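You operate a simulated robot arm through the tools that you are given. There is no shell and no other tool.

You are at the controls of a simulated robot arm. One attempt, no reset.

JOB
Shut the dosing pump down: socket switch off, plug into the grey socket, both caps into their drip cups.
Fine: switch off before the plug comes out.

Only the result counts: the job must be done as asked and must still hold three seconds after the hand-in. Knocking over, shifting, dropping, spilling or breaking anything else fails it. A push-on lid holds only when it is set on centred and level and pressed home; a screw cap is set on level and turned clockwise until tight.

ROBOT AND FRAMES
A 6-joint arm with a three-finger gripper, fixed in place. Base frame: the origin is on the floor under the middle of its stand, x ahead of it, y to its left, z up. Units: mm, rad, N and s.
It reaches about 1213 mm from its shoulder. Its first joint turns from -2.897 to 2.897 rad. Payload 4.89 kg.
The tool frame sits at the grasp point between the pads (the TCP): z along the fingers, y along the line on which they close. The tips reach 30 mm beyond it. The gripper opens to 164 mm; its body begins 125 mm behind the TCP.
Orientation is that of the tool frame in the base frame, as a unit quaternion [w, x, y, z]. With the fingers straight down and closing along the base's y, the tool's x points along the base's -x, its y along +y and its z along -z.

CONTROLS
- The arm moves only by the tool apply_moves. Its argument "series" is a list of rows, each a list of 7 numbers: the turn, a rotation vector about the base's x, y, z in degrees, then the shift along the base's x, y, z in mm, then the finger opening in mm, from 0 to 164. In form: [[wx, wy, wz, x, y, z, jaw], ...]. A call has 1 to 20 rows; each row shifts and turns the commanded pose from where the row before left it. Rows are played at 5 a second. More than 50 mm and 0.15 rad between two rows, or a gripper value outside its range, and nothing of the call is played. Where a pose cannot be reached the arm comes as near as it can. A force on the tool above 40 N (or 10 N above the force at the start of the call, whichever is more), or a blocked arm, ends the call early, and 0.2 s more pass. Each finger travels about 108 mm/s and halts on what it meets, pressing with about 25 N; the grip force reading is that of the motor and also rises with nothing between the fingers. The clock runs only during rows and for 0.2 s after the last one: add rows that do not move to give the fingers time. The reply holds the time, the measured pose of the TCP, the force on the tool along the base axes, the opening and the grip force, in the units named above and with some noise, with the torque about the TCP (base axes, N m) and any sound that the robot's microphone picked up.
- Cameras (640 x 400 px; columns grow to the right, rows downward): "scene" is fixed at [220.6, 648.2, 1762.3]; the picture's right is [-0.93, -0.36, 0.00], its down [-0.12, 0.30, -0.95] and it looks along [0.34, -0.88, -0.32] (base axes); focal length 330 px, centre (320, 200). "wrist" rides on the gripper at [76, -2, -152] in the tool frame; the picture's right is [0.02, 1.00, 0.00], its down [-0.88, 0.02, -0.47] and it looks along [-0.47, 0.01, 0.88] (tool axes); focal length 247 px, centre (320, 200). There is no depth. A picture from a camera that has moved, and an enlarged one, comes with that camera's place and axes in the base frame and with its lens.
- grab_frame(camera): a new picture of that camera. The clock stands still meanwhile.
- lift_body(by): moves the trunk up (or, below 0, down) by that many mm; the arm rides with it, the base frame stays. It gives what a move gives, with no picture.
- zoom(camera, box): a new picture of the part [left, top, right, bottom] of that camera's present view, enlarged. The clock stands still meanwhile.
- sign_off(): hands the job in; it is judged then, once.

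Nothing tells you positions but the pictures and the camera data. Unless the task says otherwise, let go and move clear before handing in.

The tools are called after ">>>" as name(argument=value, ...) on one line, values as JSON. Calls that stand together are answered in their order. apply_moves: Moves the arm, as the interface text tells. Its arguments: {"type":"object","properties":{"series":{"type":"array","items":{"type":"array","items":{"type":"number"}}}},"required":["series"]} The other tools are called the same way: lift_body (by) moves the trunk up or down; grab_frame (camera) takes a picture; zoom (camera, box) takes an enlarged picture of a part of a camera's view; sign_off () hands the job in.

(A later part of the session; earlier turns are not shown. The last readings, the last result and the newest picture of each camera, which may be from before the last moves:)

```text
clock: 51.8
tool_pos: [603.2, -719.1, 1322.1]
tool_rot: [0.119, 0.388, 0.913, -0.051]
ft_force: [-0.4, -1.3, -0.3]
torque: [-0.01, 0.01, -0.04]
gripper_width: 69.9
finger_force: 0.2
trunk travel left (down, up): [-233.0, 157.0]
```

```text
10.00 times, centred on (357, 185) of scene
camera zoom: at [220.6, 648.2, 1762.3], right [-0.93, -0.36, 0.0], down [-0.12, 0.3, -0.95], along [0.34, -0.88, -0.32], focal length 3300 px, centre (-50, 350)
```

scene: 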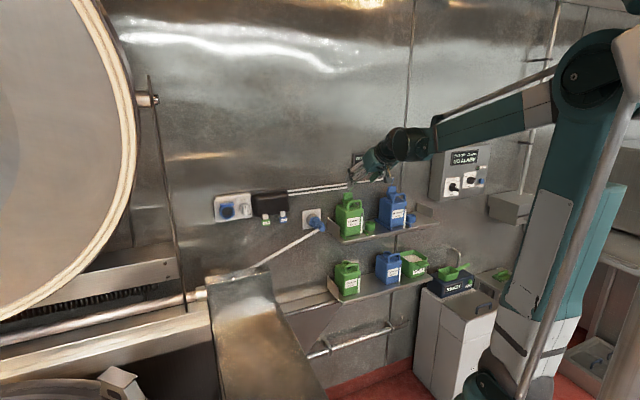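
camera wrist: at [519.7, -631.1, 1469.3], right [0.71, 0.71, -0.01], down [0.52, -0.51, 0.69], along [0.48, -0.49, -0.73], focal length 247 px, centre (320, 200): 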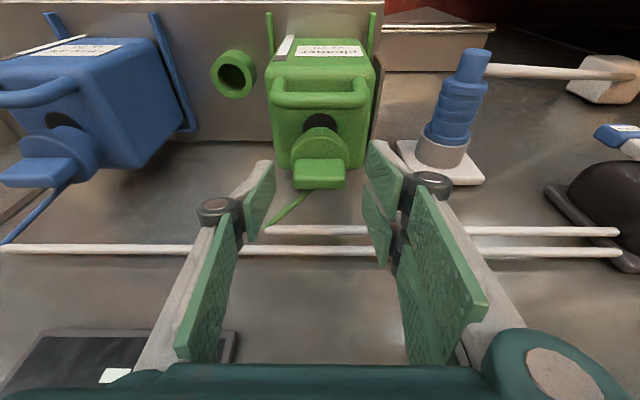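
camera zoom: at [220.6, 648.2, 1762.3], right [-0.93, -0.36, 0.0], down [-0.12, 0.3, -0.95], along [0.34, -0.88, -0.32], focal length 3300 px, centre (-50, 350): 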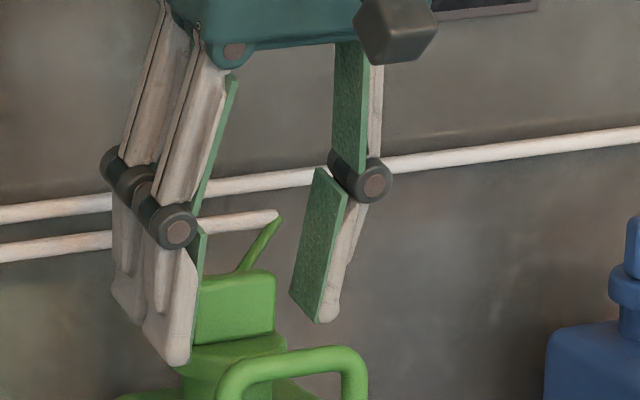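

I see the paddle 1.5 mm left of the hand's centre and the tips just above the cap's disc. I shift left slightly and close gently.

>>> apply_moves(series=[[0, 0, 0, 1.07, 1.05, 0, 70], [0, 0, 0, 0, 0, 0, 56], [0, 0, 0, 0, 0, 0, 48], [0, 0, 0, 0, 0, 0, 40], [0, 0, 0, 0, 0, 0, 30], [0, 0, 0, 0, 0, 0, 30]])

>>> zoom(camera="wrist", box=[220, 90, 420, 215])

>>> zoom(camera="scene", box=[325, 165, 389, 205])

```text
clock: 53.1
tool_pos: [605.3, -718.0, 1321.1]
tool_rot: [0.12, 0.388, 0.912, -0.053]
ft_force: [0.2, -0.1, -0.1]
torque: [0.0, 0.0, 0.01]
gripper_width: 43.2
finger_force: 25.0
trunk travel left (down, up): [-233.0, 157.0]
```

```text
3.20 times, centred on (320, 152) of wrist
camera zoom: at [525.0, -637.7, 1448.2], right [0.71, 0.71, -0.01], down [0.52, -0.51, 0.69], along [0.48, -0.49, -0.73], focal length 790 px, centre (320, 352)
```

zoom: 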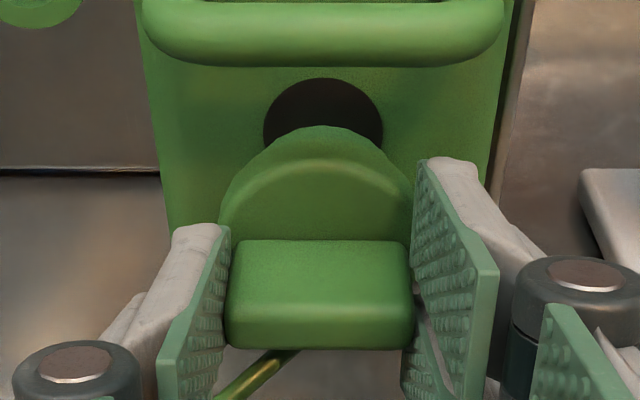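

```text
10.00 times, centred on (357, 185) of scene
camera zoom: at [220.6, 648.2, 1762.3], right [-0.93, -0.36, 0.0], down [-0.12, 0.3, -0.95], along [0.34, -0.88, -0.32], focal length 3300 px, centre (-50, 350)
```

zoom: 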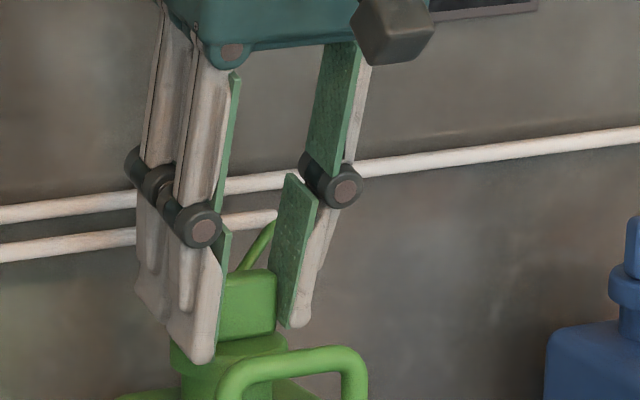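

I hold the green paddle firmly at 43 mm with no disturbance. I lift gently to see whether the cap comes free.

>>> apply_moves(series=[[0, 0, 0, 0, 0, 1.5, 30], [0, 0, 0, 0, 0, 1.5, 30], [0, 0, 0, 0, 0, 2, 30], [0, 0, 0, 0, 0, 0, 30]])

>>> zoom(camera="wrist", box=[220, 90, 420, 215])

>>> zoom(camera="scene", box=[325, 165, 389, 205])

```text
clock: 54.1
tool_pos: [604.7, -718.2, 1326.0]
tool_rot: [0.12, 0.388, 0.912, -0.052]
ft_force: [0.3, -0.2, -0.4]
torque: [0.01, -0.02, -0.01]
gripper_width: 42.9
finger_force: 25.2
trunk travel left (down, up): [-233.0, 157.0]
```

```text
3.20 times, centred on (320, 152) of wrist
camera zoom: at [525.1, -637.9, 1453.1], right [0.71, 0.71, -0.01], down [0.52, -0.51, 0.69], along [0.48, -0.49, -0.73], focal length 790 px, centre (320, 352)
```

zoom: 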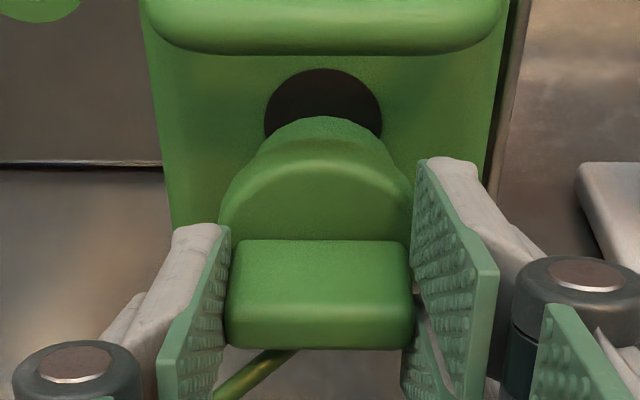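

```text
10.00 times, centred on (357, 185) of scene
camera zoom: at [220.6, 648.2, 1762.3], right [-0.93, -0.36, 0.0], down [-0.12, 0.3, -0.95], along [0.34, -0.88, -0.32], focal length 3300 px, centre (-50, 350)
```

zoom: 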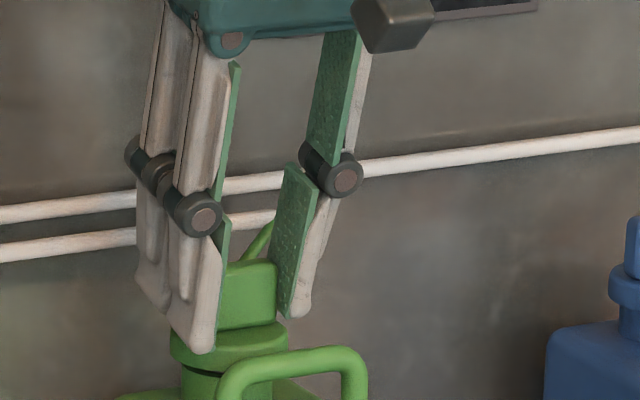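

I see the cap lifting freely off the neck. I raise it further to learn the length of anything hanging below it.

>>> apply_moves(series=[[0, 0, 0, 0, 0, 6, 30], [0, 0, 0, 0, 0, 8, 30], [0, 0, 0, 0, 0, 8, 30], [0, 0, 0, 0, 0, 8, 30], [0, 0, 0, 0, 0, 8, 30], [0, 0, 0, 0, 0, 0, 30]])

>>> zoom(camera="wrist", box=[220, 60, 420, 185])

>>> zoom(camera="scene", box=[325, 160, 389, 200])

```text
clock: 55.5
tool_pos: [605.1, -718.0, 1365.4]
tool_rot: [0.119, 0.389, 0.912, -0.052]
ft_force: [0.7, 0.2, -1.2]
torque: [-0.01, 0.01, 0.01]
gripper_width: 43.3
finger_force: 24.7
trunk travel left (down, up): [-233.0, 157.0]
```

```text
3.20 times, centred on (320, 122) of wrist
camera zoom: at [525.3, -637.9, 1491.6], right [0.71, 0.71, -0.01], down [0.52, -0.51, 0.69], along [0.48, -0.49, -0.73], focal length 790 px, centre (320, 448)
```

zoom: 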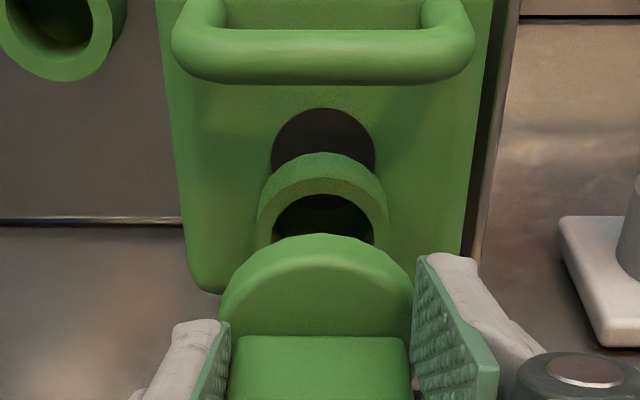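

```text
10.00 times, centred on (357, 180) of scene
camera zoom: at [220.6, 648.2, 1762.3], right [-0.93, -0.36, 0.0], down [-0.12, 0.3, -0.95], along [0.34, -0.88, -0.32], focal length 3300 px, centre (-50, 400)
```

zoom: 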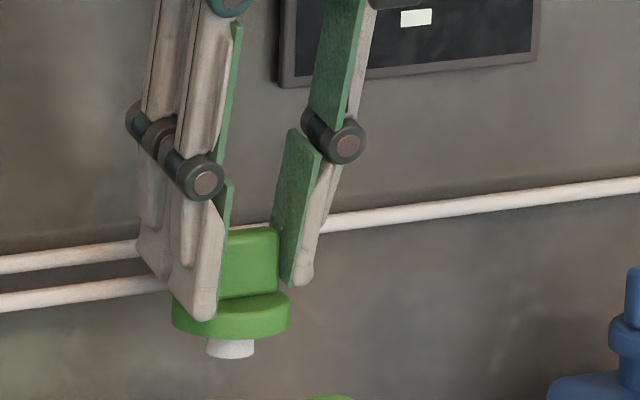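

I see the cap is free, with only a short white stub below its disc. I raise it a bit more and carry it over the green cup at about N'=911, L'=-176.

>>> apply_moves(series=[[0, 0, 0, 0, 0, 10, 30], [0, 0, 0, 0, 0, 10, 30], [0, 0, 0, -18, -8, 0, 30], [0, 0, 0, -18, -8, 0, 30], [0, 0, 0, -18, -8, 0, 30], [0, 0, 0, -18, -8, -10, 30], [0, 0, 0, -13, -12, -10, 30], [0, 0, 0, -13, -12, -10, 30], [0, 0, 0, 0, 0, 0, 30]])

>>> grab_frame(camera="wrist")

>>> zoom(camera="scene", box=[325, 150, 421, 210])

```text
clock: 57.5
tool_pos: [506.9, -772.5, 1355.6]
tool_rot: [0.119, 0.39, 0.912, -0.052]
ft_force: [-0.1, -0.1, -1.6]
torque: [0.03, -0.01, 0.01]
gripper_width: 43.3
finger_force: 25.2
trunk travel left (down, up): [-233.0, 157.0]
```

```text
taken
camera wrist: at [427.3, -693.0, 1482.0], right [0.71, 0.71, -0.01], down [0.52, -0.51, 0.69], along [0.48, -0.49, -0.73], focal length 247 px, centre (320, 200)
```

wrist: 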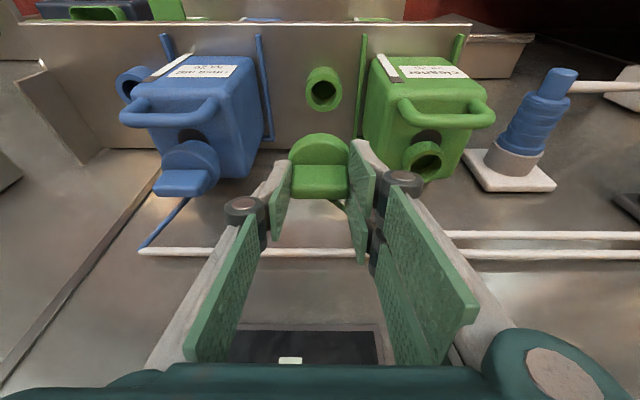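

```text
6.67 times, centred on (373, 180) of scene
camera zoom: at [220.6, 648.2, 1762.3], right [-0.93, -0.36, 0.0], down [-0.12, 0.3, -0.95], along [0.34, -0.88, -0.32], focal length 2200 px, centre (-33, 333)
```

zoom: 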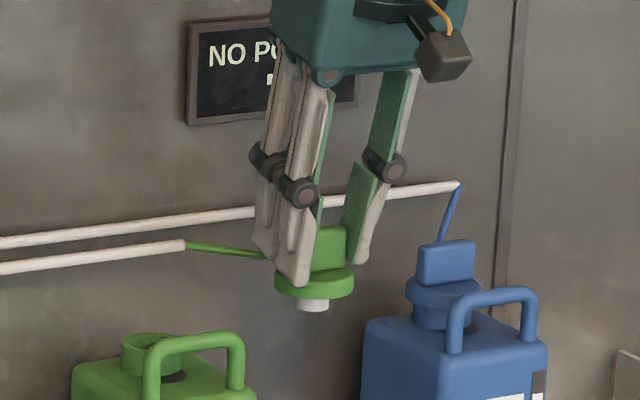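

I see the cap hanging over the area with the cup straight ahead in the view. I zoom on the cup to pin down its position.

>>> zoom(camera="wrist", box=[260, 50, 388, 130])

>>> zoom(camera="wrist", box=[240, 110, 400, 210])

>>> zoom(camera="scene", box=[345, 180, 425, 230])

```text
5.00 times, centred on (324, 90) of wrist
camera zoom: at [427.3, -693.0, 1482.0], right [0.71, 0.71, -0.01], down [0.52, -0.51, 0.69], along [0.48, -0.49, -0.73], focal length 1235 px, centre (300, 750)
```

zoom: 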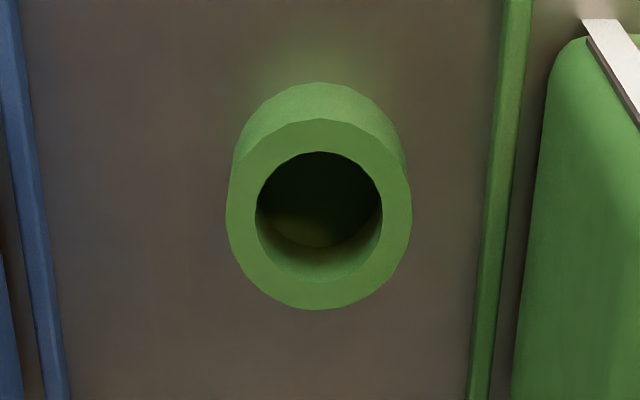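

```text
4.00 times, centred on (320, 160) of wrist
camera zoom: at [427.3, -693.0, 1482.0], right [0.71, 0.71, -0.01], down [0.52, -0.51, 0.69], along [0.48, -0.49, -0.73], focal length 988 px, centre (320, 360)
```

zoom: 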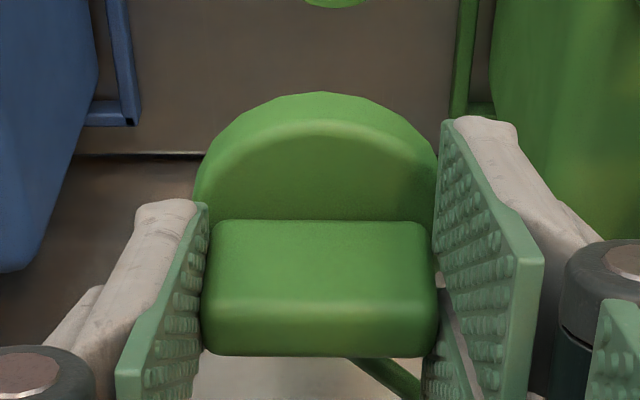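

```text
8.00 times, centred on (385, 205) of scene
camera zoom: at [220.6, 648.2, 1762.3], right [-0.93, -0.36, 0.0], down [-0.12, 0.3, -0.95], along [0.34, -0.88, -0.32], focal length 2640 px, centre (-200, 160)
```

zoom: 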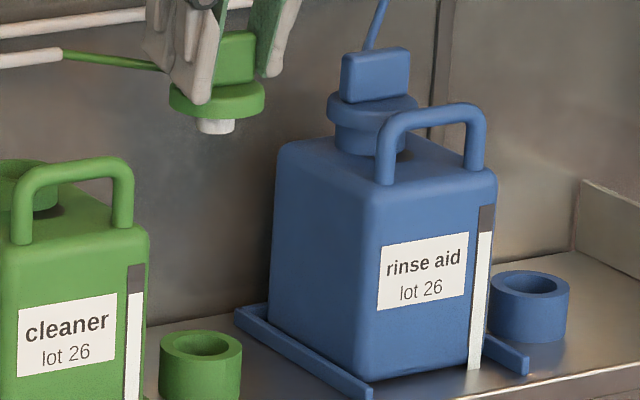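

I locate the cup's centre at N'=912, L'=-174.7 with its rim at Z≈1149, so the cap needs to go about 3 mm left. I correct and descend to about 10 mm above the rim.

>>> apply_moves(series=[[0, 0, 0, 1.7, 2.5, 0, 30], [0, 0, 0, 0, 0, -18, 30], [0, 0, 0, 0, 0, -18, 30], [0, 0, 0, 0, 0, -18, 30], [0, 0, 0, 0, 0, -18, 30], [0, 0, 0, 0, 0, -18, 30], [0, 0, 0, 0, 0, -18, 30], [0, 0, 0, 0, 0, -16, 30], [0, 0, 0, 0, 0, -12, 30], [0, 0, 0, 0, 0, 0, 30]])

>>> grab_frame(camera="wrist")

>>> zoom(camera="scene", box=[345, 190, 409, 230])

```text
clock: 59.8
tool_pos: [508.8, -771.2, 1216.1]
tool_rot: [0.12, 0.388, 0.912, -0.052]
ft_force: [-1.3, -0.5, -0.3]
torque: [0.05, 0.01, 0.02]
gripper_width: 43.3
finger_force: 24.9
trunk travel left (down, up): [-233.0, 157.0]
```

```text
taken
camera wrist: at [429.0, -691.3, 1343.1], right [0.71, 0.71, -0.01], down [0.52, -0.51, 0.69], along [0.48, -0.49, -0.73], focal length 247 px, centre (320, 200)
```

wrist: 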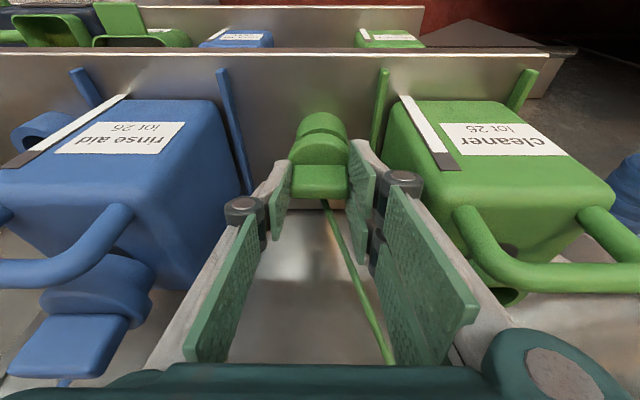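

```text
10.00 times, centred on (377, 210) of scene
camera zoom: at [220.6, 648.2, 1762.3], right [-0.93, -0.36, 0.0], down [-0.12, 0.3, -0.95], along [0.34, -0.88, -0.32], focal length 3300 px, centre (-250, 100)
```

zoom: 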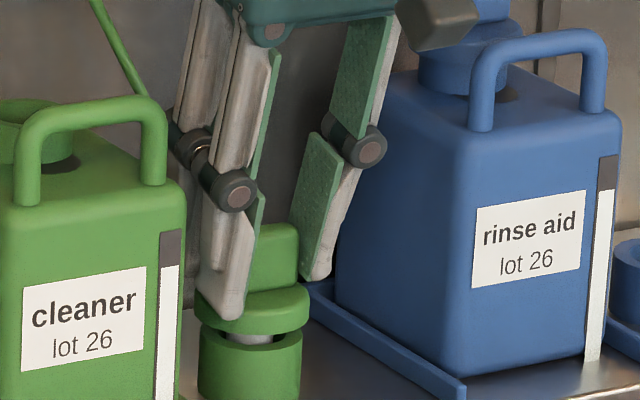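

I see the cap hovering just above the cup. I zoom in tightly to check the centring.

>>> zoom(camera="scene", box=[360, 215, 384, 230])

>>> zoom(camera="wrist", box=[272, 90, 368, 150])

>>> zoom(camera="wrist", box=[240, 90, 400, 190])

```text
16.00 times, centred on (372, 222) of scene
camera zoom: at [220.6, 648.2, 1762.3], right [-0.93, -0.36, 0.0], down [-0.12, 0.3, -0.95], along [0.34, -0.88, -0.32], focal length 5280 px, centre (-512, -160)
```

zoom: 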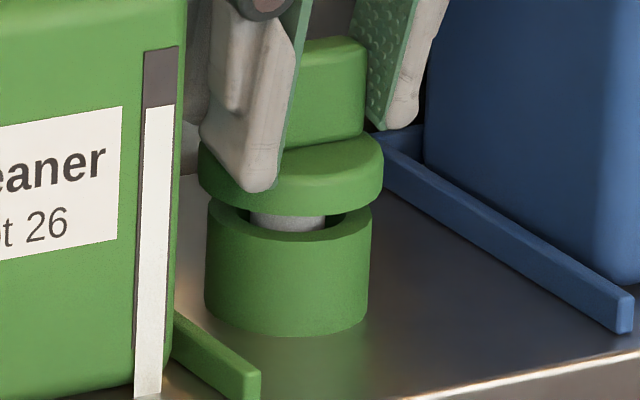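

```text
6.67 times, centred on (320, 120) of wrist
camera zoom: at [429.0, -691.3, 1343.1], right [0.71, 0.71, -0.01], down [0.52, -0.51, 0.69], along [0.48, -0.49, -0.73], focal length 1646 px, centre (320, 733)
```

zoom: 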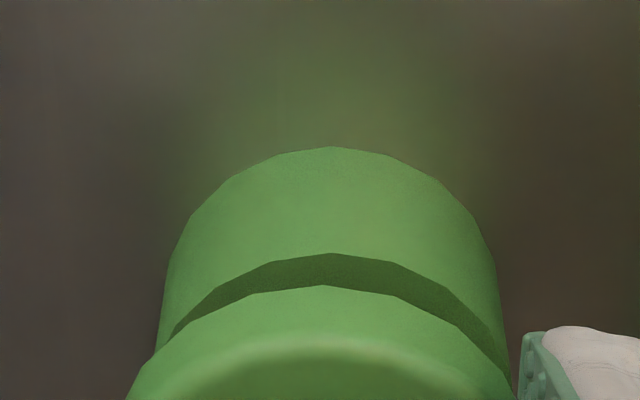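

```text
4.00 times, centred on (320, 140) of wrist
camera zoom: at [429.0, -691.3, 1343.1], right [0.71, 0.71, -0.01], down [0.52, -0.51, 0.69], along [0.48, -0.49, -0.73], focal length 988 px, centre (320, 440)
```

zoom: 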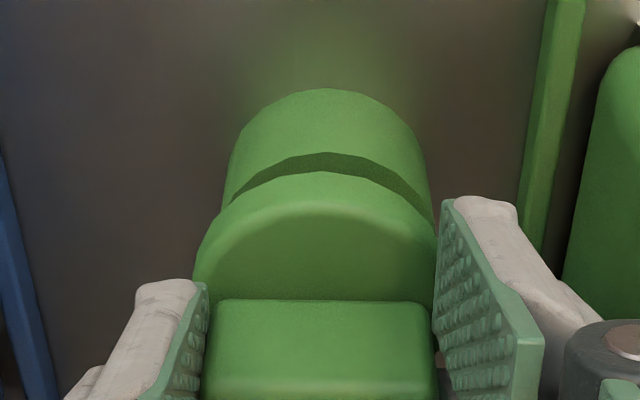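

I find the cap should go about 1.5 mm left and 2 mm outward to be centred. I correct, then lower most of the remaining gap.

>>> apply_moves(series=[[0, 0, 0, -0.47, 2.62, 0, 30], [0, 0, 0, 0, 0, -3, 30], [0, 0, 0, 0, 0, -3, 30], [0, 0, 0, 0, 0, 0, 30]])

>>> zoom(camera="scene", box=[360, 215, 384, 230])

>>> zoom(camera="wrist", box=[272, 90, 368, 150])

```text
clock: 60.8
tool_pos: [508.2, -769.5, 1212.9]
tool_rot: [0.12, 0.389, 0.912, -0.052]
ft_force: [-0.1, 0.1, -0.8]
torque: [0.0, 0.01, 0.01]
gripper_width: 43.4
finger_force: 24.6
trunk travel left (down, up): [-233.0, 157.0]
```

```text
16.00 times, centred on (372, 222) of scene
camera zoom: at [220.6, 648.2, 1762.3], right [-0.93, -0.36, 0.0], down [-0.12, 0.3, -0.95], along [0.34, -0.88, -0.32], focal length 5280 px, centre (-512, -160)
```

zoom: 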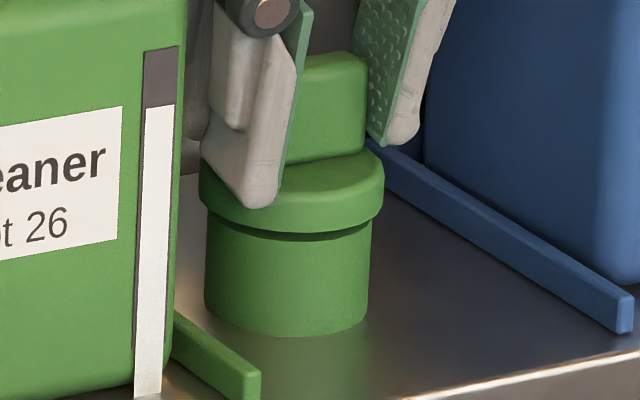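

```text
6.67 times, centred on (320, 120) of wrist
camera zoom: at [428.1, -689.4, 1339.0], right [0.71, 0.71, -0.01], down [0.52, -0.51, 0.69], along [0.48, -0.49, -0.73], focal length 1646 px, centre (320, 733)
```

zoom: 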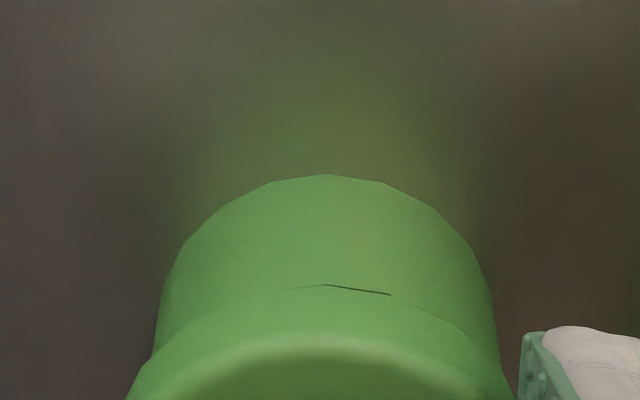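

I see the stub inside the cup and only a thin gap left under the disc. I lower gently until it rests.

>>> apply_moves(series=[[0, 0, 0, 0.4, 0.4, -1, 30], [0, 0, 0, 0, 0, -1, 30], [0, 0, 0, 0, 0, -1, 30], [0, 0, 0, 0, 0, 0, 30]])

>>> zoom(camera="scene", box=[360, 215, 384, 230])

```text
clock: 61.8
tool_pos: [508.9, -768.5, 1208.6]
tool_rot: [0.12, 0.388, 0.912, -0.052]
ft_force: [0.5, -0.5, -0.8]
torque: [-0.02, 0.04, -0.02]
gripper_width: 43.3
finger_force: 24.6
trunk travel left (down, up): [-233.0, 157.0]
```

```text
16.00 times, centred on (372, 222) of scene
camera zoom: at [220.6, 648.2, 1762.3], right [-0.93, -0.36, 0.0], down [-0.12, 0.3, -0.95], along [0.34, -0.88, -0.32], focal length 5280 px, centre (-512, -160)
```

zoom: 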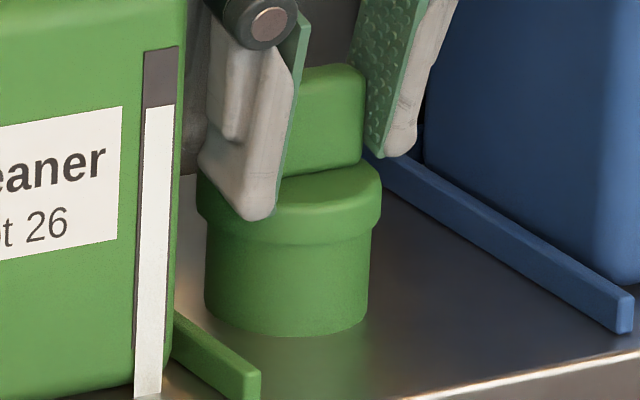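

I see the disc nearly touching the rim. I lower in fractions of a millimetre until I feel contact.

>>> apply_moves(series=[[0, 0, 0, 0, 0, -0.8, 30], [0, 0, 0, 0, 0, -0.8, 30], [0, 0, 0, 0, 0, 0, 30]])

>>> zoom(camera="scene", box=[360, 215, 384, 230])

```text
clock: 62.5
tool_pos: [507.7, -768.5, 1208.0]
tool_rot: [0.121, 0.388, 0.912, -0.052]
ft_force: [4.2, -5.8, 20.5]
torque: [-0.08, -0.09, 0.04]
gripper_width: 43.4
finger_force: 25.3
trunk travel left (down, up): [-233.0, 157.0]
```

```text
16.00 times, centred on (372, 222) of scene
camera zoom: at [220.6, 648.2, 1762.3], right [-0.93, -0.36, 0.0], down [-0.12, 0.3, -0.95], along [0.34, -0.88, -0.32], focal length 5280 px, centre (-512, -160)
```

zoom: 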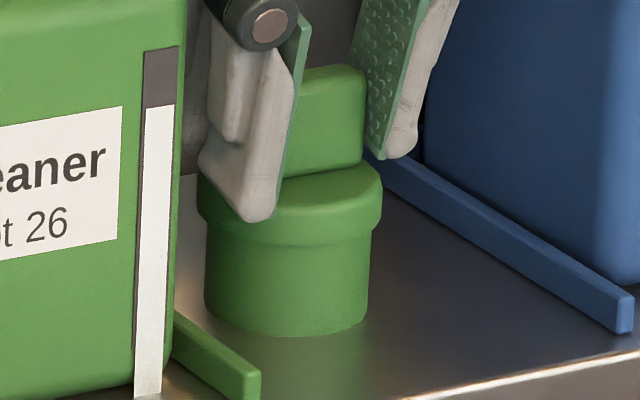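

I feel 20 N of contact, so the cap is resting on the cup. I ease off, open only a few millimetres because the canister is close, and withdraw along the finger direction.

>>> apply_moves(series=[[0, 0, 0, 0, 0, 0.5, 30], [0, 0, 0, 0, 0, 0, 46], [0, 0, 0, 0, 0, 0, 51], [0, 0, 0, 0, 0, 0, 51], [0, 0, 0, 0, 0, 0, 51]])

>>> zoom(camera="scene", box=[345, 195, 393, 225])

>>> zoom(camera="wrist", box=[240, 90, 400, 190])

```text
clock: 63.8
tool_pos: [507.1, -768.0, 1207.9]
tool_rot: [0.12, 0.388, 0.912, -0.053]
ft_force: [0.2, 0.1, 0.6]
torque: [-0.02, 0.04, 0.01]
gripper_width: 51.1
finger_force: 0.1
trunk travel left (down, up): [-233.0, 157.0]
```

```text
13.33 times, centred on (369, 210) of scene
camera zoom: at [220.6, 648.2, 1762.3], right [-0.93, -0.36, 0.0], down [-0.12, 0.3, -0.95], along [0.34, -0.88, -0.32], focal length 4400 px, centre (-333, 67)
```

zoom: 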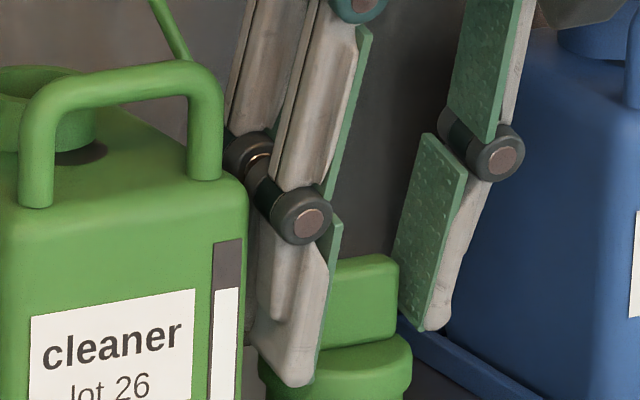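

```text
4.00 times, centred on (320, 140) of wrist
camera zoom: at [428.2, -688.6, 1334.9], right [0.71, 0.71, -0.01], down [0.52, -0.51, 0.69], along [0.48, -0.49, -0.73], focal length 988 px, centre (320, 440)
```

zoom: 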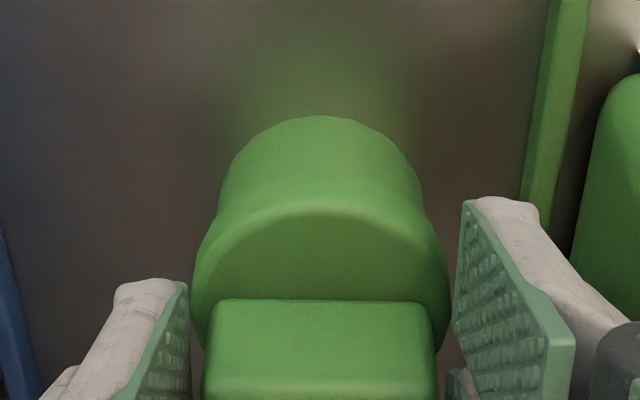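

I see the cap resting level on its cup with the fingers clear on both sides. I withdraw upward.

>>> apply_moves(series=[[0, 0, 0, -1.0, 1.0, 8, 51], [0, 0, 0, -1.8, 1.84, 9.7, 51], [0, 0, 0, -1.8, 1.84, 9.7, 51], [0, 0, 0, -3.6, 3.7, 19.4, 51], [0, 0, 0, -3.6, 3.7, 19.4, 51], [0, 0, 0, -3.6, 3.7, 19.4, 51], [0, 0, 0, -3.6, 3.7, 19.4, 51], [0, 0, 0, 0, 0, 0, 51]])

>>> grab_frame(camera="wrist")

>>> zoom(camera="scene", box=[325, 160, 437, 230])

```text
clock: 65.5
tool_pos: [486.8, -750.5, 1312.4]
tool_rot: [0.12, 0.388, 0.912, -0.051]
ft_force: [0.3, -0.1, -0.2]
torque: [-0.04, 0.0, 0.0]
gripper_width: 50.9
finger_force: 0.0
trunk travel left (down, up): [-233.0, 157.0]
```

```text
taken
camera wrist: at [408.8, -669.6, 1439.8], right [0.71, 0.71, -0.01], down [0.52, -0.51, 0.69], along [0.48, -0.49, -0.73], focal length 247 px, centre (320, 200)
```

wrist: 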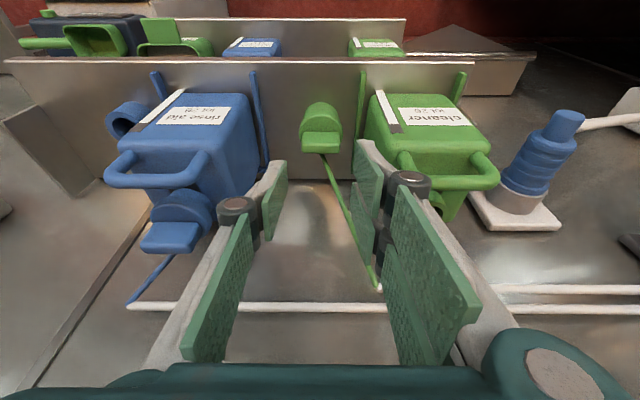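

```text
5.71 times, centred on (381, 195) of scene
camera zoom: at [220.6, 648.2, 1762.3], right [-0.93, -0.36, 0.0], down [-0.12, 0.3, -0.95], along [0.34, -0.88, -0.32], focal length 1886 px, centre (-29, 229)
```

zoom: 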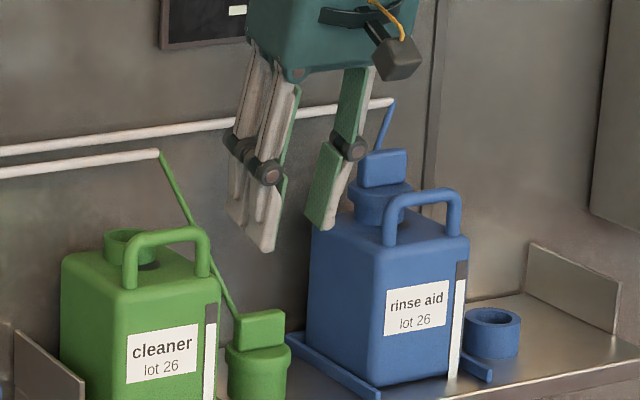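

I see the green cap sitting squarely on its cup. Now I rise and move over the blue cap, which I place at about N'=945, L'=-304.

>>> apply_moves(series=[[0, 0, 0, 0, 0, 33, 60], [0, 0, 0, 0, 0, 33, 70], [0, 0, 0, 0, 0, 32, 70], [0, 0, 0, -13.2, -23.5, 0, 70], [0, 0, 0, -13.2, -23.5, 0, 70], [0, 0, 0, -13.2, -23.5, 0, 70], [0, 0, 0, -13.2, -23.5, 0, 70], [0, 0, 0, -13.2, -23.5, 0, 70], [0, 0, 0, 0, 0, 0, 70]])

>>> grab_frame(camera="wrist")

>>> zoom(camera="scene", box=[325, 140, 453, 220])

```text
clock: 67.5
tool_pos: [422.1, -868.0, 1410.3]
tool_rot: [0.119, 0.39, 0.912, -0.052]
ft_force: [-0.5, -0.7, 0.7]
torque: [0.14, -0.1, 0.02]
gripper_width: 69.9
finger_force: 0.2
trunk travel left (down, up): [-233.0, 157.0]
```

```text
taken
camera wrist: at [342.5, -788.2, 1537.8], right [0.71, 0.71, -0.01], down [0.52, -0.51, 0.69], along [0.48, -0.49, -0.73], focal length 247 px, centre (320, 200)
```

wrist: 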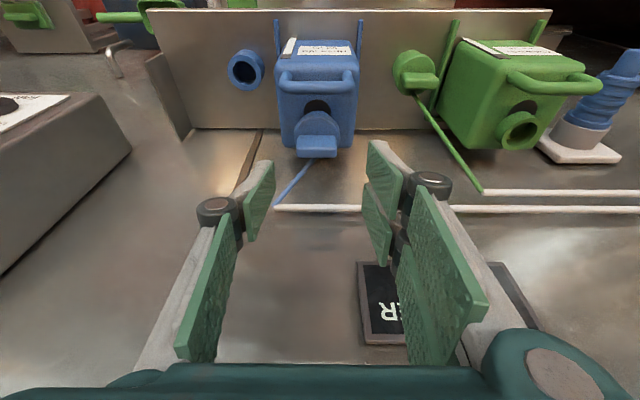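

```text
5.00 times, centred on (389, 180) of scene
camera zoom: at [220.6, 648.2, 1762.3], right [-0.93, -0.36, 0.0], down [-0.12, 0.3, -0.95], along [0.34, -0.88, -0.32], focal length 1650 px, centre (-25, 300)
```

zoom: 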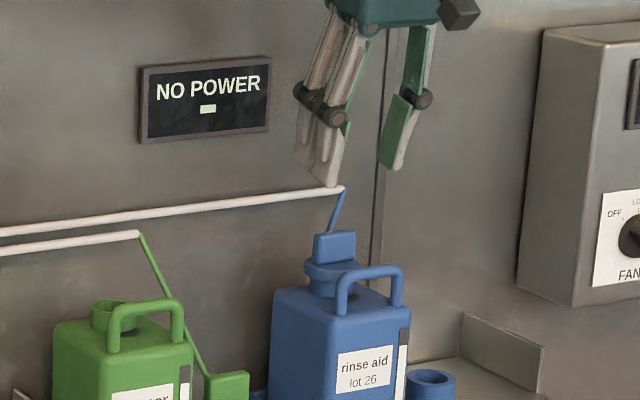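

I see the hand above the blue cap with its cup in view as well. I zoom to measure both.

>>> zoom(camera="wrist", box=[240, 70, 400, 170])

>>> zoom(camera="wrist", box=[200, 30, 328, 110])

>>> zoom(camera="wrist", box=[376, 20, 536, 120])

```text
4.00 times, centred on (320, 120) of wrist
camera zoom: at [342.5, -788.2, 1537.8], right [0.71, 0.71, -0.01], down [0.52, -0.51, 0.69], along [0.48, -0.49, -0.73], focal length 988 px, centre (320, 520)
```

zoom: 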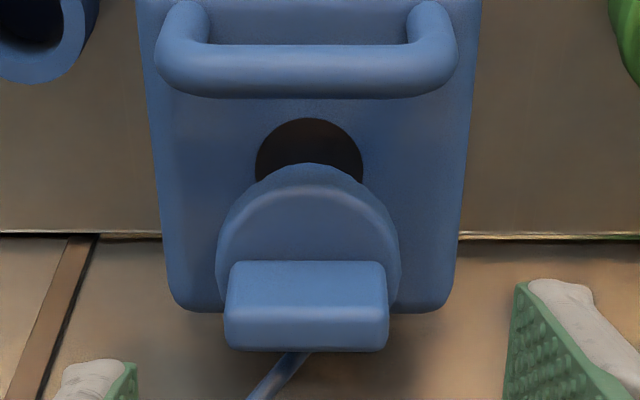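

```text
5.00 times, centred on (264, 70) of wrist
camera zoom: at [342.5, -788.2, 1537.8], right [0.71, 0.71, -0.01], down [0.52, -0.51, 0.69], along [0.48, -0.49, -0.73], focal length 1235 px, centre (600, 850)
```

zoom: 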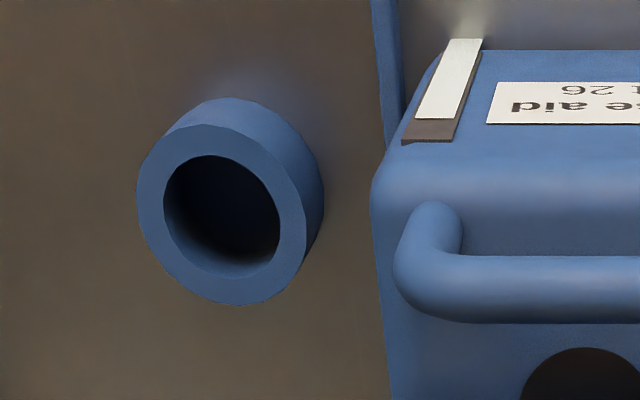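

```text
4.00 times, centred on (456, 70) of wrist
camera zoom: at [342.5, -788.2, 1537.8], right [0.71, 0.71, -0.01], down [0.52, -0.51, 0.69], along [0.48, -0.49, -0.73], focal length 988 px, centre (-224, 720)
```

zoom: 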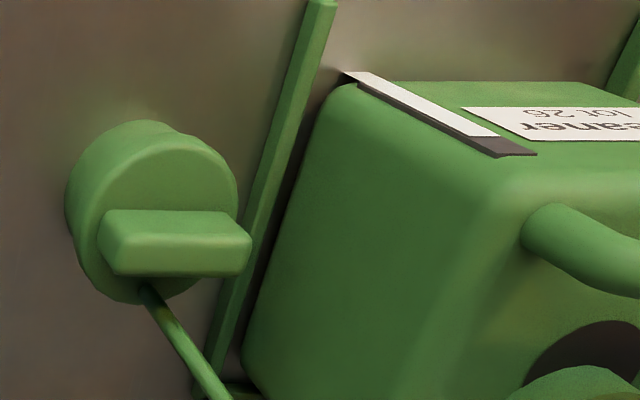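

I measure the blue paddle's centre at about N'=947, L'=-308, same height as the green one. I line up and descend most of the way.

>>> apply_moves(series=[[0, 0, 0, -2.0, -3.5, 0, 70], [0, 0, 0, 3.15, -3.22, -16.9, 70], [0, 0, 0, 3.15, -3.22, -16.9, 70], [0, 0, 0, 3.15, -3.22, -16.9, 70], [0, 0, 0, 3.15, -3.22, -16.9, 70], [0, 0, 0, 0, 0, 0, 70]])

>>> zoom(camera="wrist", box=[220, 90, 420, 215])

>>> zoom(camera="scene", box=[365, 160, 429, 200])

```text
clock: 69.0
tool_pos: [432.2, -883.7, 1342.2]
tool_rot: [0.12, 0.388, 0.912, -0.052]
ft_force: [0.0, -0.2, 0.1]
torque: [0.06, 0.0, 0.03]
gripper_width: 70.0
finger_force: 0.1
trunk travel left (down, up): [-233.0, 157.0]
```

```text
3.20 times, centred on (320, 152) of wrist
camera zoom: at [353.2, -803.5, 1470.5], right [0.71, 0.71, -0.01], down [0.52, -0.51, 0.69], along [0.48, -0.49, -0.73], focal length 790 px, centre (320, 352)
```

zoom: 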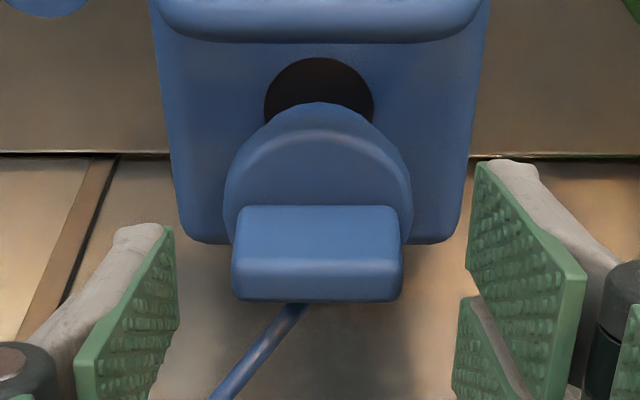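

```text
10.00 times, centred on (397, 180) of scene
camera zoom: at [220.6, 648.2, 1762.3], right [-0.93, -0.36, 0.0], down [-0.12, 0.3, -0.95], along [0.34, -0.88, -0.32], focal length 3300 px, centre (-450, 400)
```

zoom: 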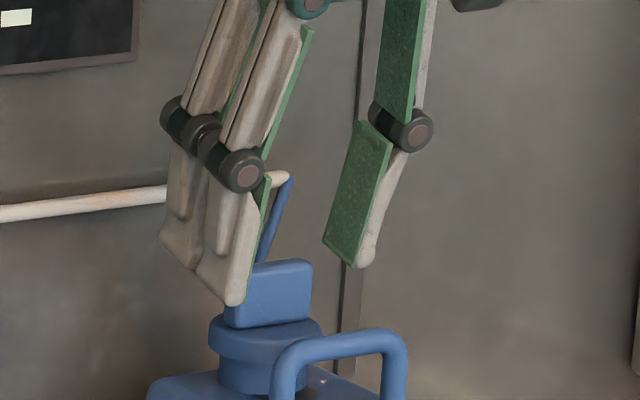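

I see the blue paddle centred between the fingers. I descend the last 21 mm.

>>> apply_moves(series=[[0, 0, 0, 2.2, -2.3, -10.6, 70], [0, 0, 0, 2.2, -2.3, -10.6, 70], [0, 0, 0, 0, 0, 0, 70]])

>>> zoom(camera="wrist", box=[220, 90, 420, 215])

>>> zoom(camera="scene", box=[365, 165, 429, 205])

```text
clock: 69.8
tool_pos: [437.1, -888.6, 1321.2]
tool_rot: [0.12, 0.388, 0.912, -0.052]
ft_force: [0.2, 0.3, -0.4]
torque: [0.07, 0.03, -0.02]
gripper_width: 69.9
finger_force: 0.0
trunk travel left (down, up): [-233.0, 157.0]
```

```text
3.20 times, centred on (320, 152) of wrist
camera zoom: at [358.6, -808.0, 1448.4], right [0.71, 0.71, -0.01], down [0.52, -0.51, 0.69], along [0.48, -0.49, -0.73], focal length 790 px, centre (320, 352)
```

zoom: 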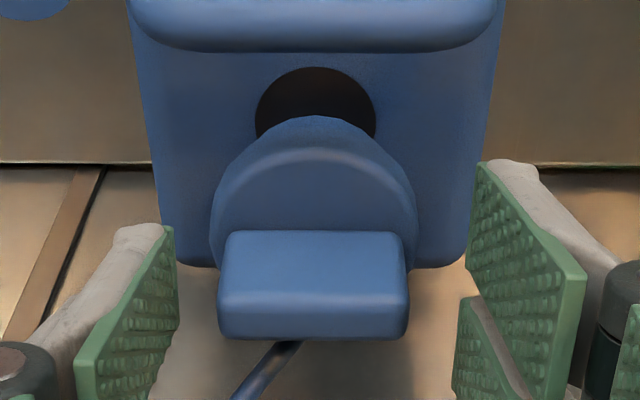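

```text
10.00 times, centred on (397, 185) of scene
camera zoom: at [220.6, 648.2, 1762.3], right [-0.93, -0.36, 0.0], down [-0.12, 0.3, -0.95], along [0.34, -0.88, -0.32], focal length 3300 px, centre (-450, 350)
```

zoom: 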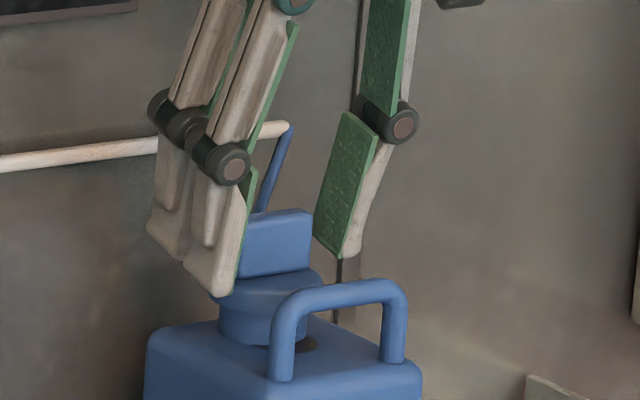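

I see the paddle slightly right and outward of ideal. I trim by about 2 mm and close.

>>> apply_moves(series=[[0, 0, 0, -2.3, 0.5, 0, 70], [0, 0, 0, 0, 0, 0, 56], [0, 0, 0, 0, 0, 0, 48], [0, 0, 0, 0, 0, 0, 40], [0, 0, 0, 0, 0, 0, 30], [0, 0, 0, 0, 0, 0, 30]])

>>> zoom(camera="wrist", box=[220, 90, 420, 215])

>>> zoom(camera="scene", box=[365, 165, 429, 205])

```text
clock: 71.2
tool_pos: [434.5, -886.7, 1322.5]
tool_rot: [0.12, 0.388, 0.912, -0.052]
ft_force: [0.0, 0.1, -0.1]
torque: [-0.01, 0.0, 0.02]
gripper_width: 43.3
finger_force: 25.6
trunk travel left (down, up): [-233.0, 157.0]
```

```text
3.20 times, centred on (320, 152) of wrist
camera zoom: at [356.1, -807.1, 1448.9], right [0.71, 0.71, -0.01], down [0.52, -0.51, 0.69], along [0.48, -0.49, -0.73], focal length 790 px, centre (320, 352)
```

zoom: 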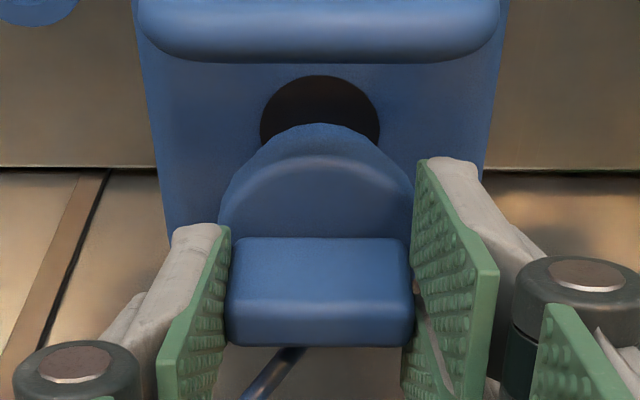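

```text
10.00 times, centred on (397, 185) of scene
camera zoom: at [220.6, 648.2, 1762.3], right [-0.93, -0.36, 0.0], down [-0.12, 0.3, -0.95], along [0.34, -0.88, -0.32], focal length 3300 px, centre (-450, 350)
```

zoom: 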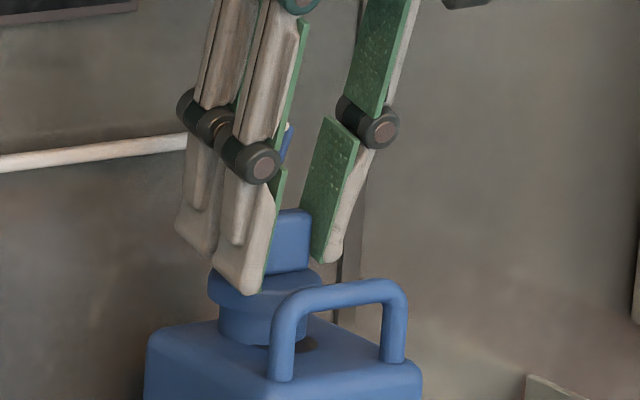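

I hold the blue paddle just as I held the green one. I lift it gently.

>>> apply_moves(series=[[0, 0, 0, 0, 0, 1.5, 30], [0, 0, 0, 0, 0, 2, 30], [0, 0, 0, 0, 0, 3, 30], [0, 0, 0, 0, 0, 6, 30], [0, 0, 0, 0, 0, 8, 30], [0, 0, 0, 0, 0, 8, 30], [0, 0, 0, 0, 0, 10, 30], [0, 0, 0, 0, 0, 10, 30], [0, 0, 0, 0, 0, 10, 30], [0, 0, 0, 0, 0, 0, 30]])

>>> zoom(camera="wrist", box=[160, 20, 400, 170])

>>> zoom(camera="scene", box=[365, 160, 445, 210])

```text
clock: 73.3
tool_pos: [437.1, -886.8, 1380.3]
tool_rot: [0.12, 0.389, 0.912, -0.052]
ft_force: [-0.7, -0.2, 0.0]
torque: [0.0, 0.0, 0.03]
gripper_width: 43.1
finger_force: 25.1
trunk travel left (down, up): [-233.0, 157.0]
```

```text
2.67 times, centred on (280, 95) of wrist
camera zoom: at [356.1, -807.3, 1507.2], right [0.71, 0.71, -0.01], down [0.52, -0.51, 0.69], along [0.48, -0.49, -0.73], focal length 659 px, centre (427, 480)
```

zoom: 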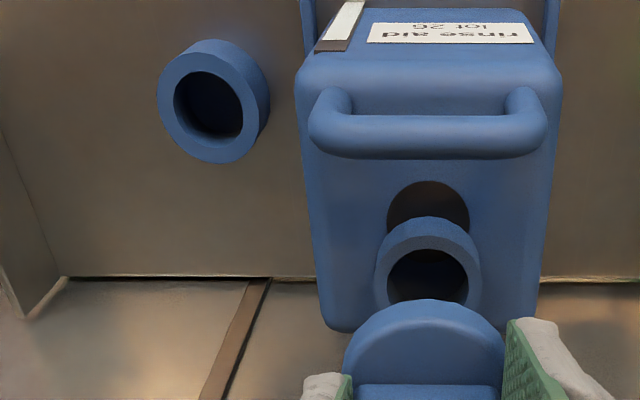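

```text
8.00 times, centred on (405, 185) of scene
camera zoom: at [220.6, 648.2, 1762.3], right [-0.93, -0.36, 0.0], down [-0.12, 0.3, -0.95], along [0.34, -0.88, -0.32], focal length 2640 px, centre (-360, 320)
```

zoom: 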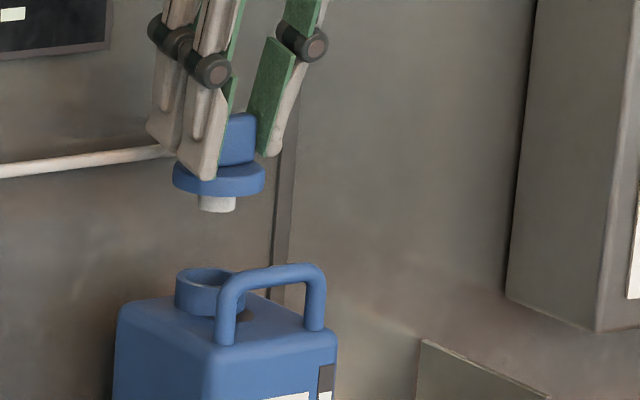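

I have the blue cap free. I carry it at this height over the blue cup, which I place at N'≈910, L'≈-415.

>>> apply_moves(series=[[0, 0, 0, -17, -8.3, 0, 30], [0, 0, 0, -17, -8.3, 0, 30], [0, 0, 0, -17, -8.3, 0, 30], [0, 0, 0, -17, -8.3, 0, 30], [0, 0, 0, -17, -8.3, 0, 30], [0, 0, 0, -16.6, -8.4, 0, 30], [0, 0, 0, 0, 0, 0, 30]])

>>> grab_frame(camera="wrist")

>>> zoom(camera="wrist", box=[260, 40, 388, 120])

>>> zoom(camera="scene", box=[365, 150, 477, 220])

```text
clock: 75.0
tool_pos: [334.3, -937.5, 1380.3]
tool_rot: [0.12, 0.389, 0.912, -0.052]
ft_force: [0.4, -0.3, 0.2]
torque: [0.06, -0.09, 0.0]
gripper_width: 43.1
finger_force: 24.9
trunk travel left (down, up): [-233.0, 157.0]
```

```text
taken
camera wrist: at [254.9, -856.9, 1507.7], right [0.71, 0.71, -0.01], down [0.52, -0.51, 0.69], along [0.48, -0.49, -0.73], focal length 247 px, centre (320, 200)
```

wrist: 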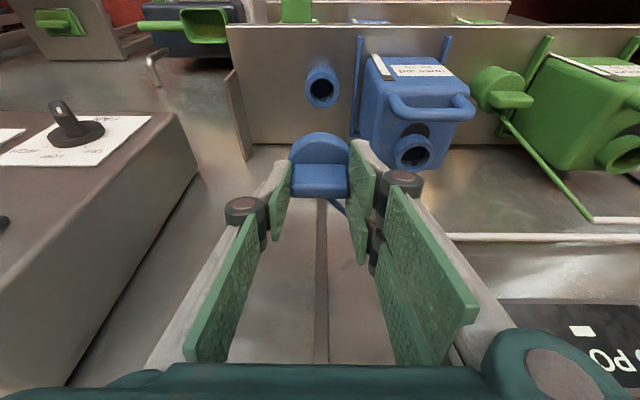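

```text
5.00 times, centred on (324, 80) of wrist
camera zoom: at [254.9, -856.9, 1507.7], right [0.71, 0.71, -0.01], down [0.52, -0.51, 0.69], along [0.48, -0.49, -0.73], focal length 1235 px, centre (300, 800)
```

zoom: 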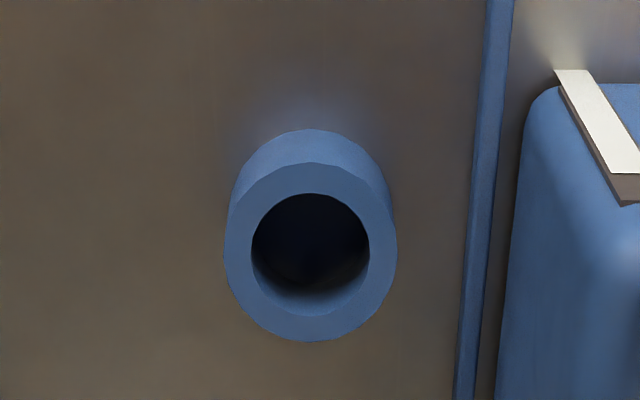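

```text
5.71 times, centred on (421, 185) of scene
camera zoom: at [220.6, 648.2, 1762.3], right [-0.93, -0.36, 0.0], down [-0.12, 0.3, -0.95], along [0.34, -0.88, -0.32], focal length 1886 px, centre (-257, 286)
```

zoom: 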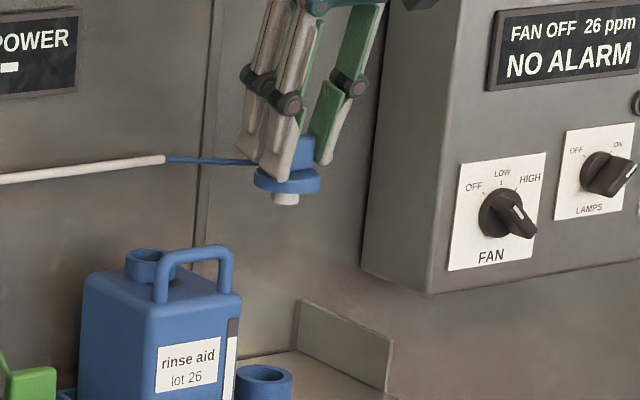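

I line up 3 mm further in and left based on how the green cup worked out, then lower the cap to about 10 mm above the blue cup.

>>> apply_moves(series=[[0, 0, 0, 4.3, -0.2, 0, 30], [0, 0, 0, 0, 0, -18, 30], [0, 0, 0, 0, 0, -18, 30], [0, 0, 0, 0, 0, -18, 30], [0, 0, 0, 0, 0, -18, 30], [0, 0, 0, 0, 0, -18, 30], [0, 0, 0, 0, 0, -18, 30], [0, 0, 0, 0, 0, -18, 30], [0, 0, 0, 0, 0, -18, 30], [0, 0, 0, 0, 0, -14, 30], [0, 0, 0, 0, 0, 0, 30]])

>>> zoom(camera="wrist", box=[272, 90, 368, 150])

>>> zoom(camera="scene", box=[390, 205, 422, 225])

>>> grab_frame(camera="wrist")

```text
clock: 77.3
tool_pos: [339.2, -937.4, 1222.1]
tool_rot: [0.119, 0.388, 0.912, -0.052]
ft_force: [-0.3, 0.0, -0.7]
torque: [0.05, -0.01, 0.02]
gripper_width: 43.4
finger_force: 25.3
trunk travel left (down, up): [-233.0, 157.0]
```

```text
6.67 times, centred on (320, 120) of wrist
camera zoom: at [259.7, -857.1, 1349.0], right [0.71, 0.71, -0.01], down [0.52, -0.51, 0.69], along [0.48, -0.49, -0.73], focal length 1646 px, centre (320, 733)
```

zoom: 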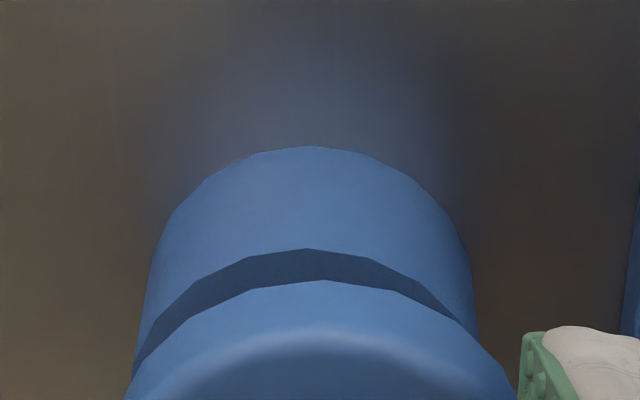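

```text
16.00 times, centred on (406, 215) of scene
camera zoom: at [220.6, 648.2, 1762.3], right [-0.93, -0.36, 0.0], down [-0.12, 0.3, -0.95], along [0.34, -0.88, -0.32], focal length 5280 px, centre (-1056, -40)
```

zoom: 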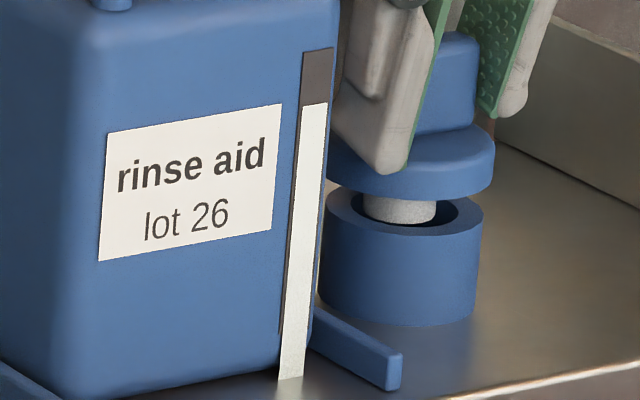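

```text
taken
camera wrist: at [259.7, -857.1, 1349.0], right [0.71, 0.71, -0.01], down [0.52, -0.51, 0.69], along [0.48, -0.49, -0.73], focal length 247 px, centre (320, 200)
```

wrist: 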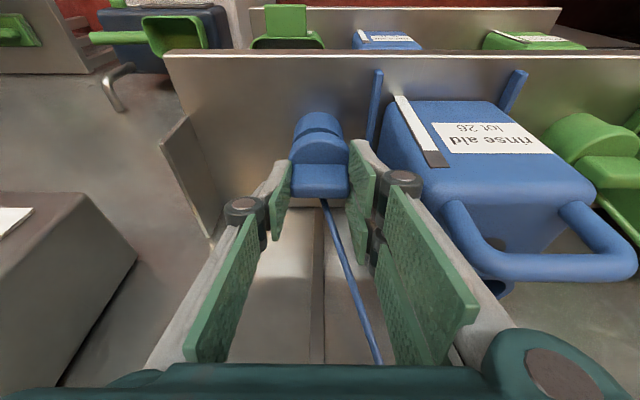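

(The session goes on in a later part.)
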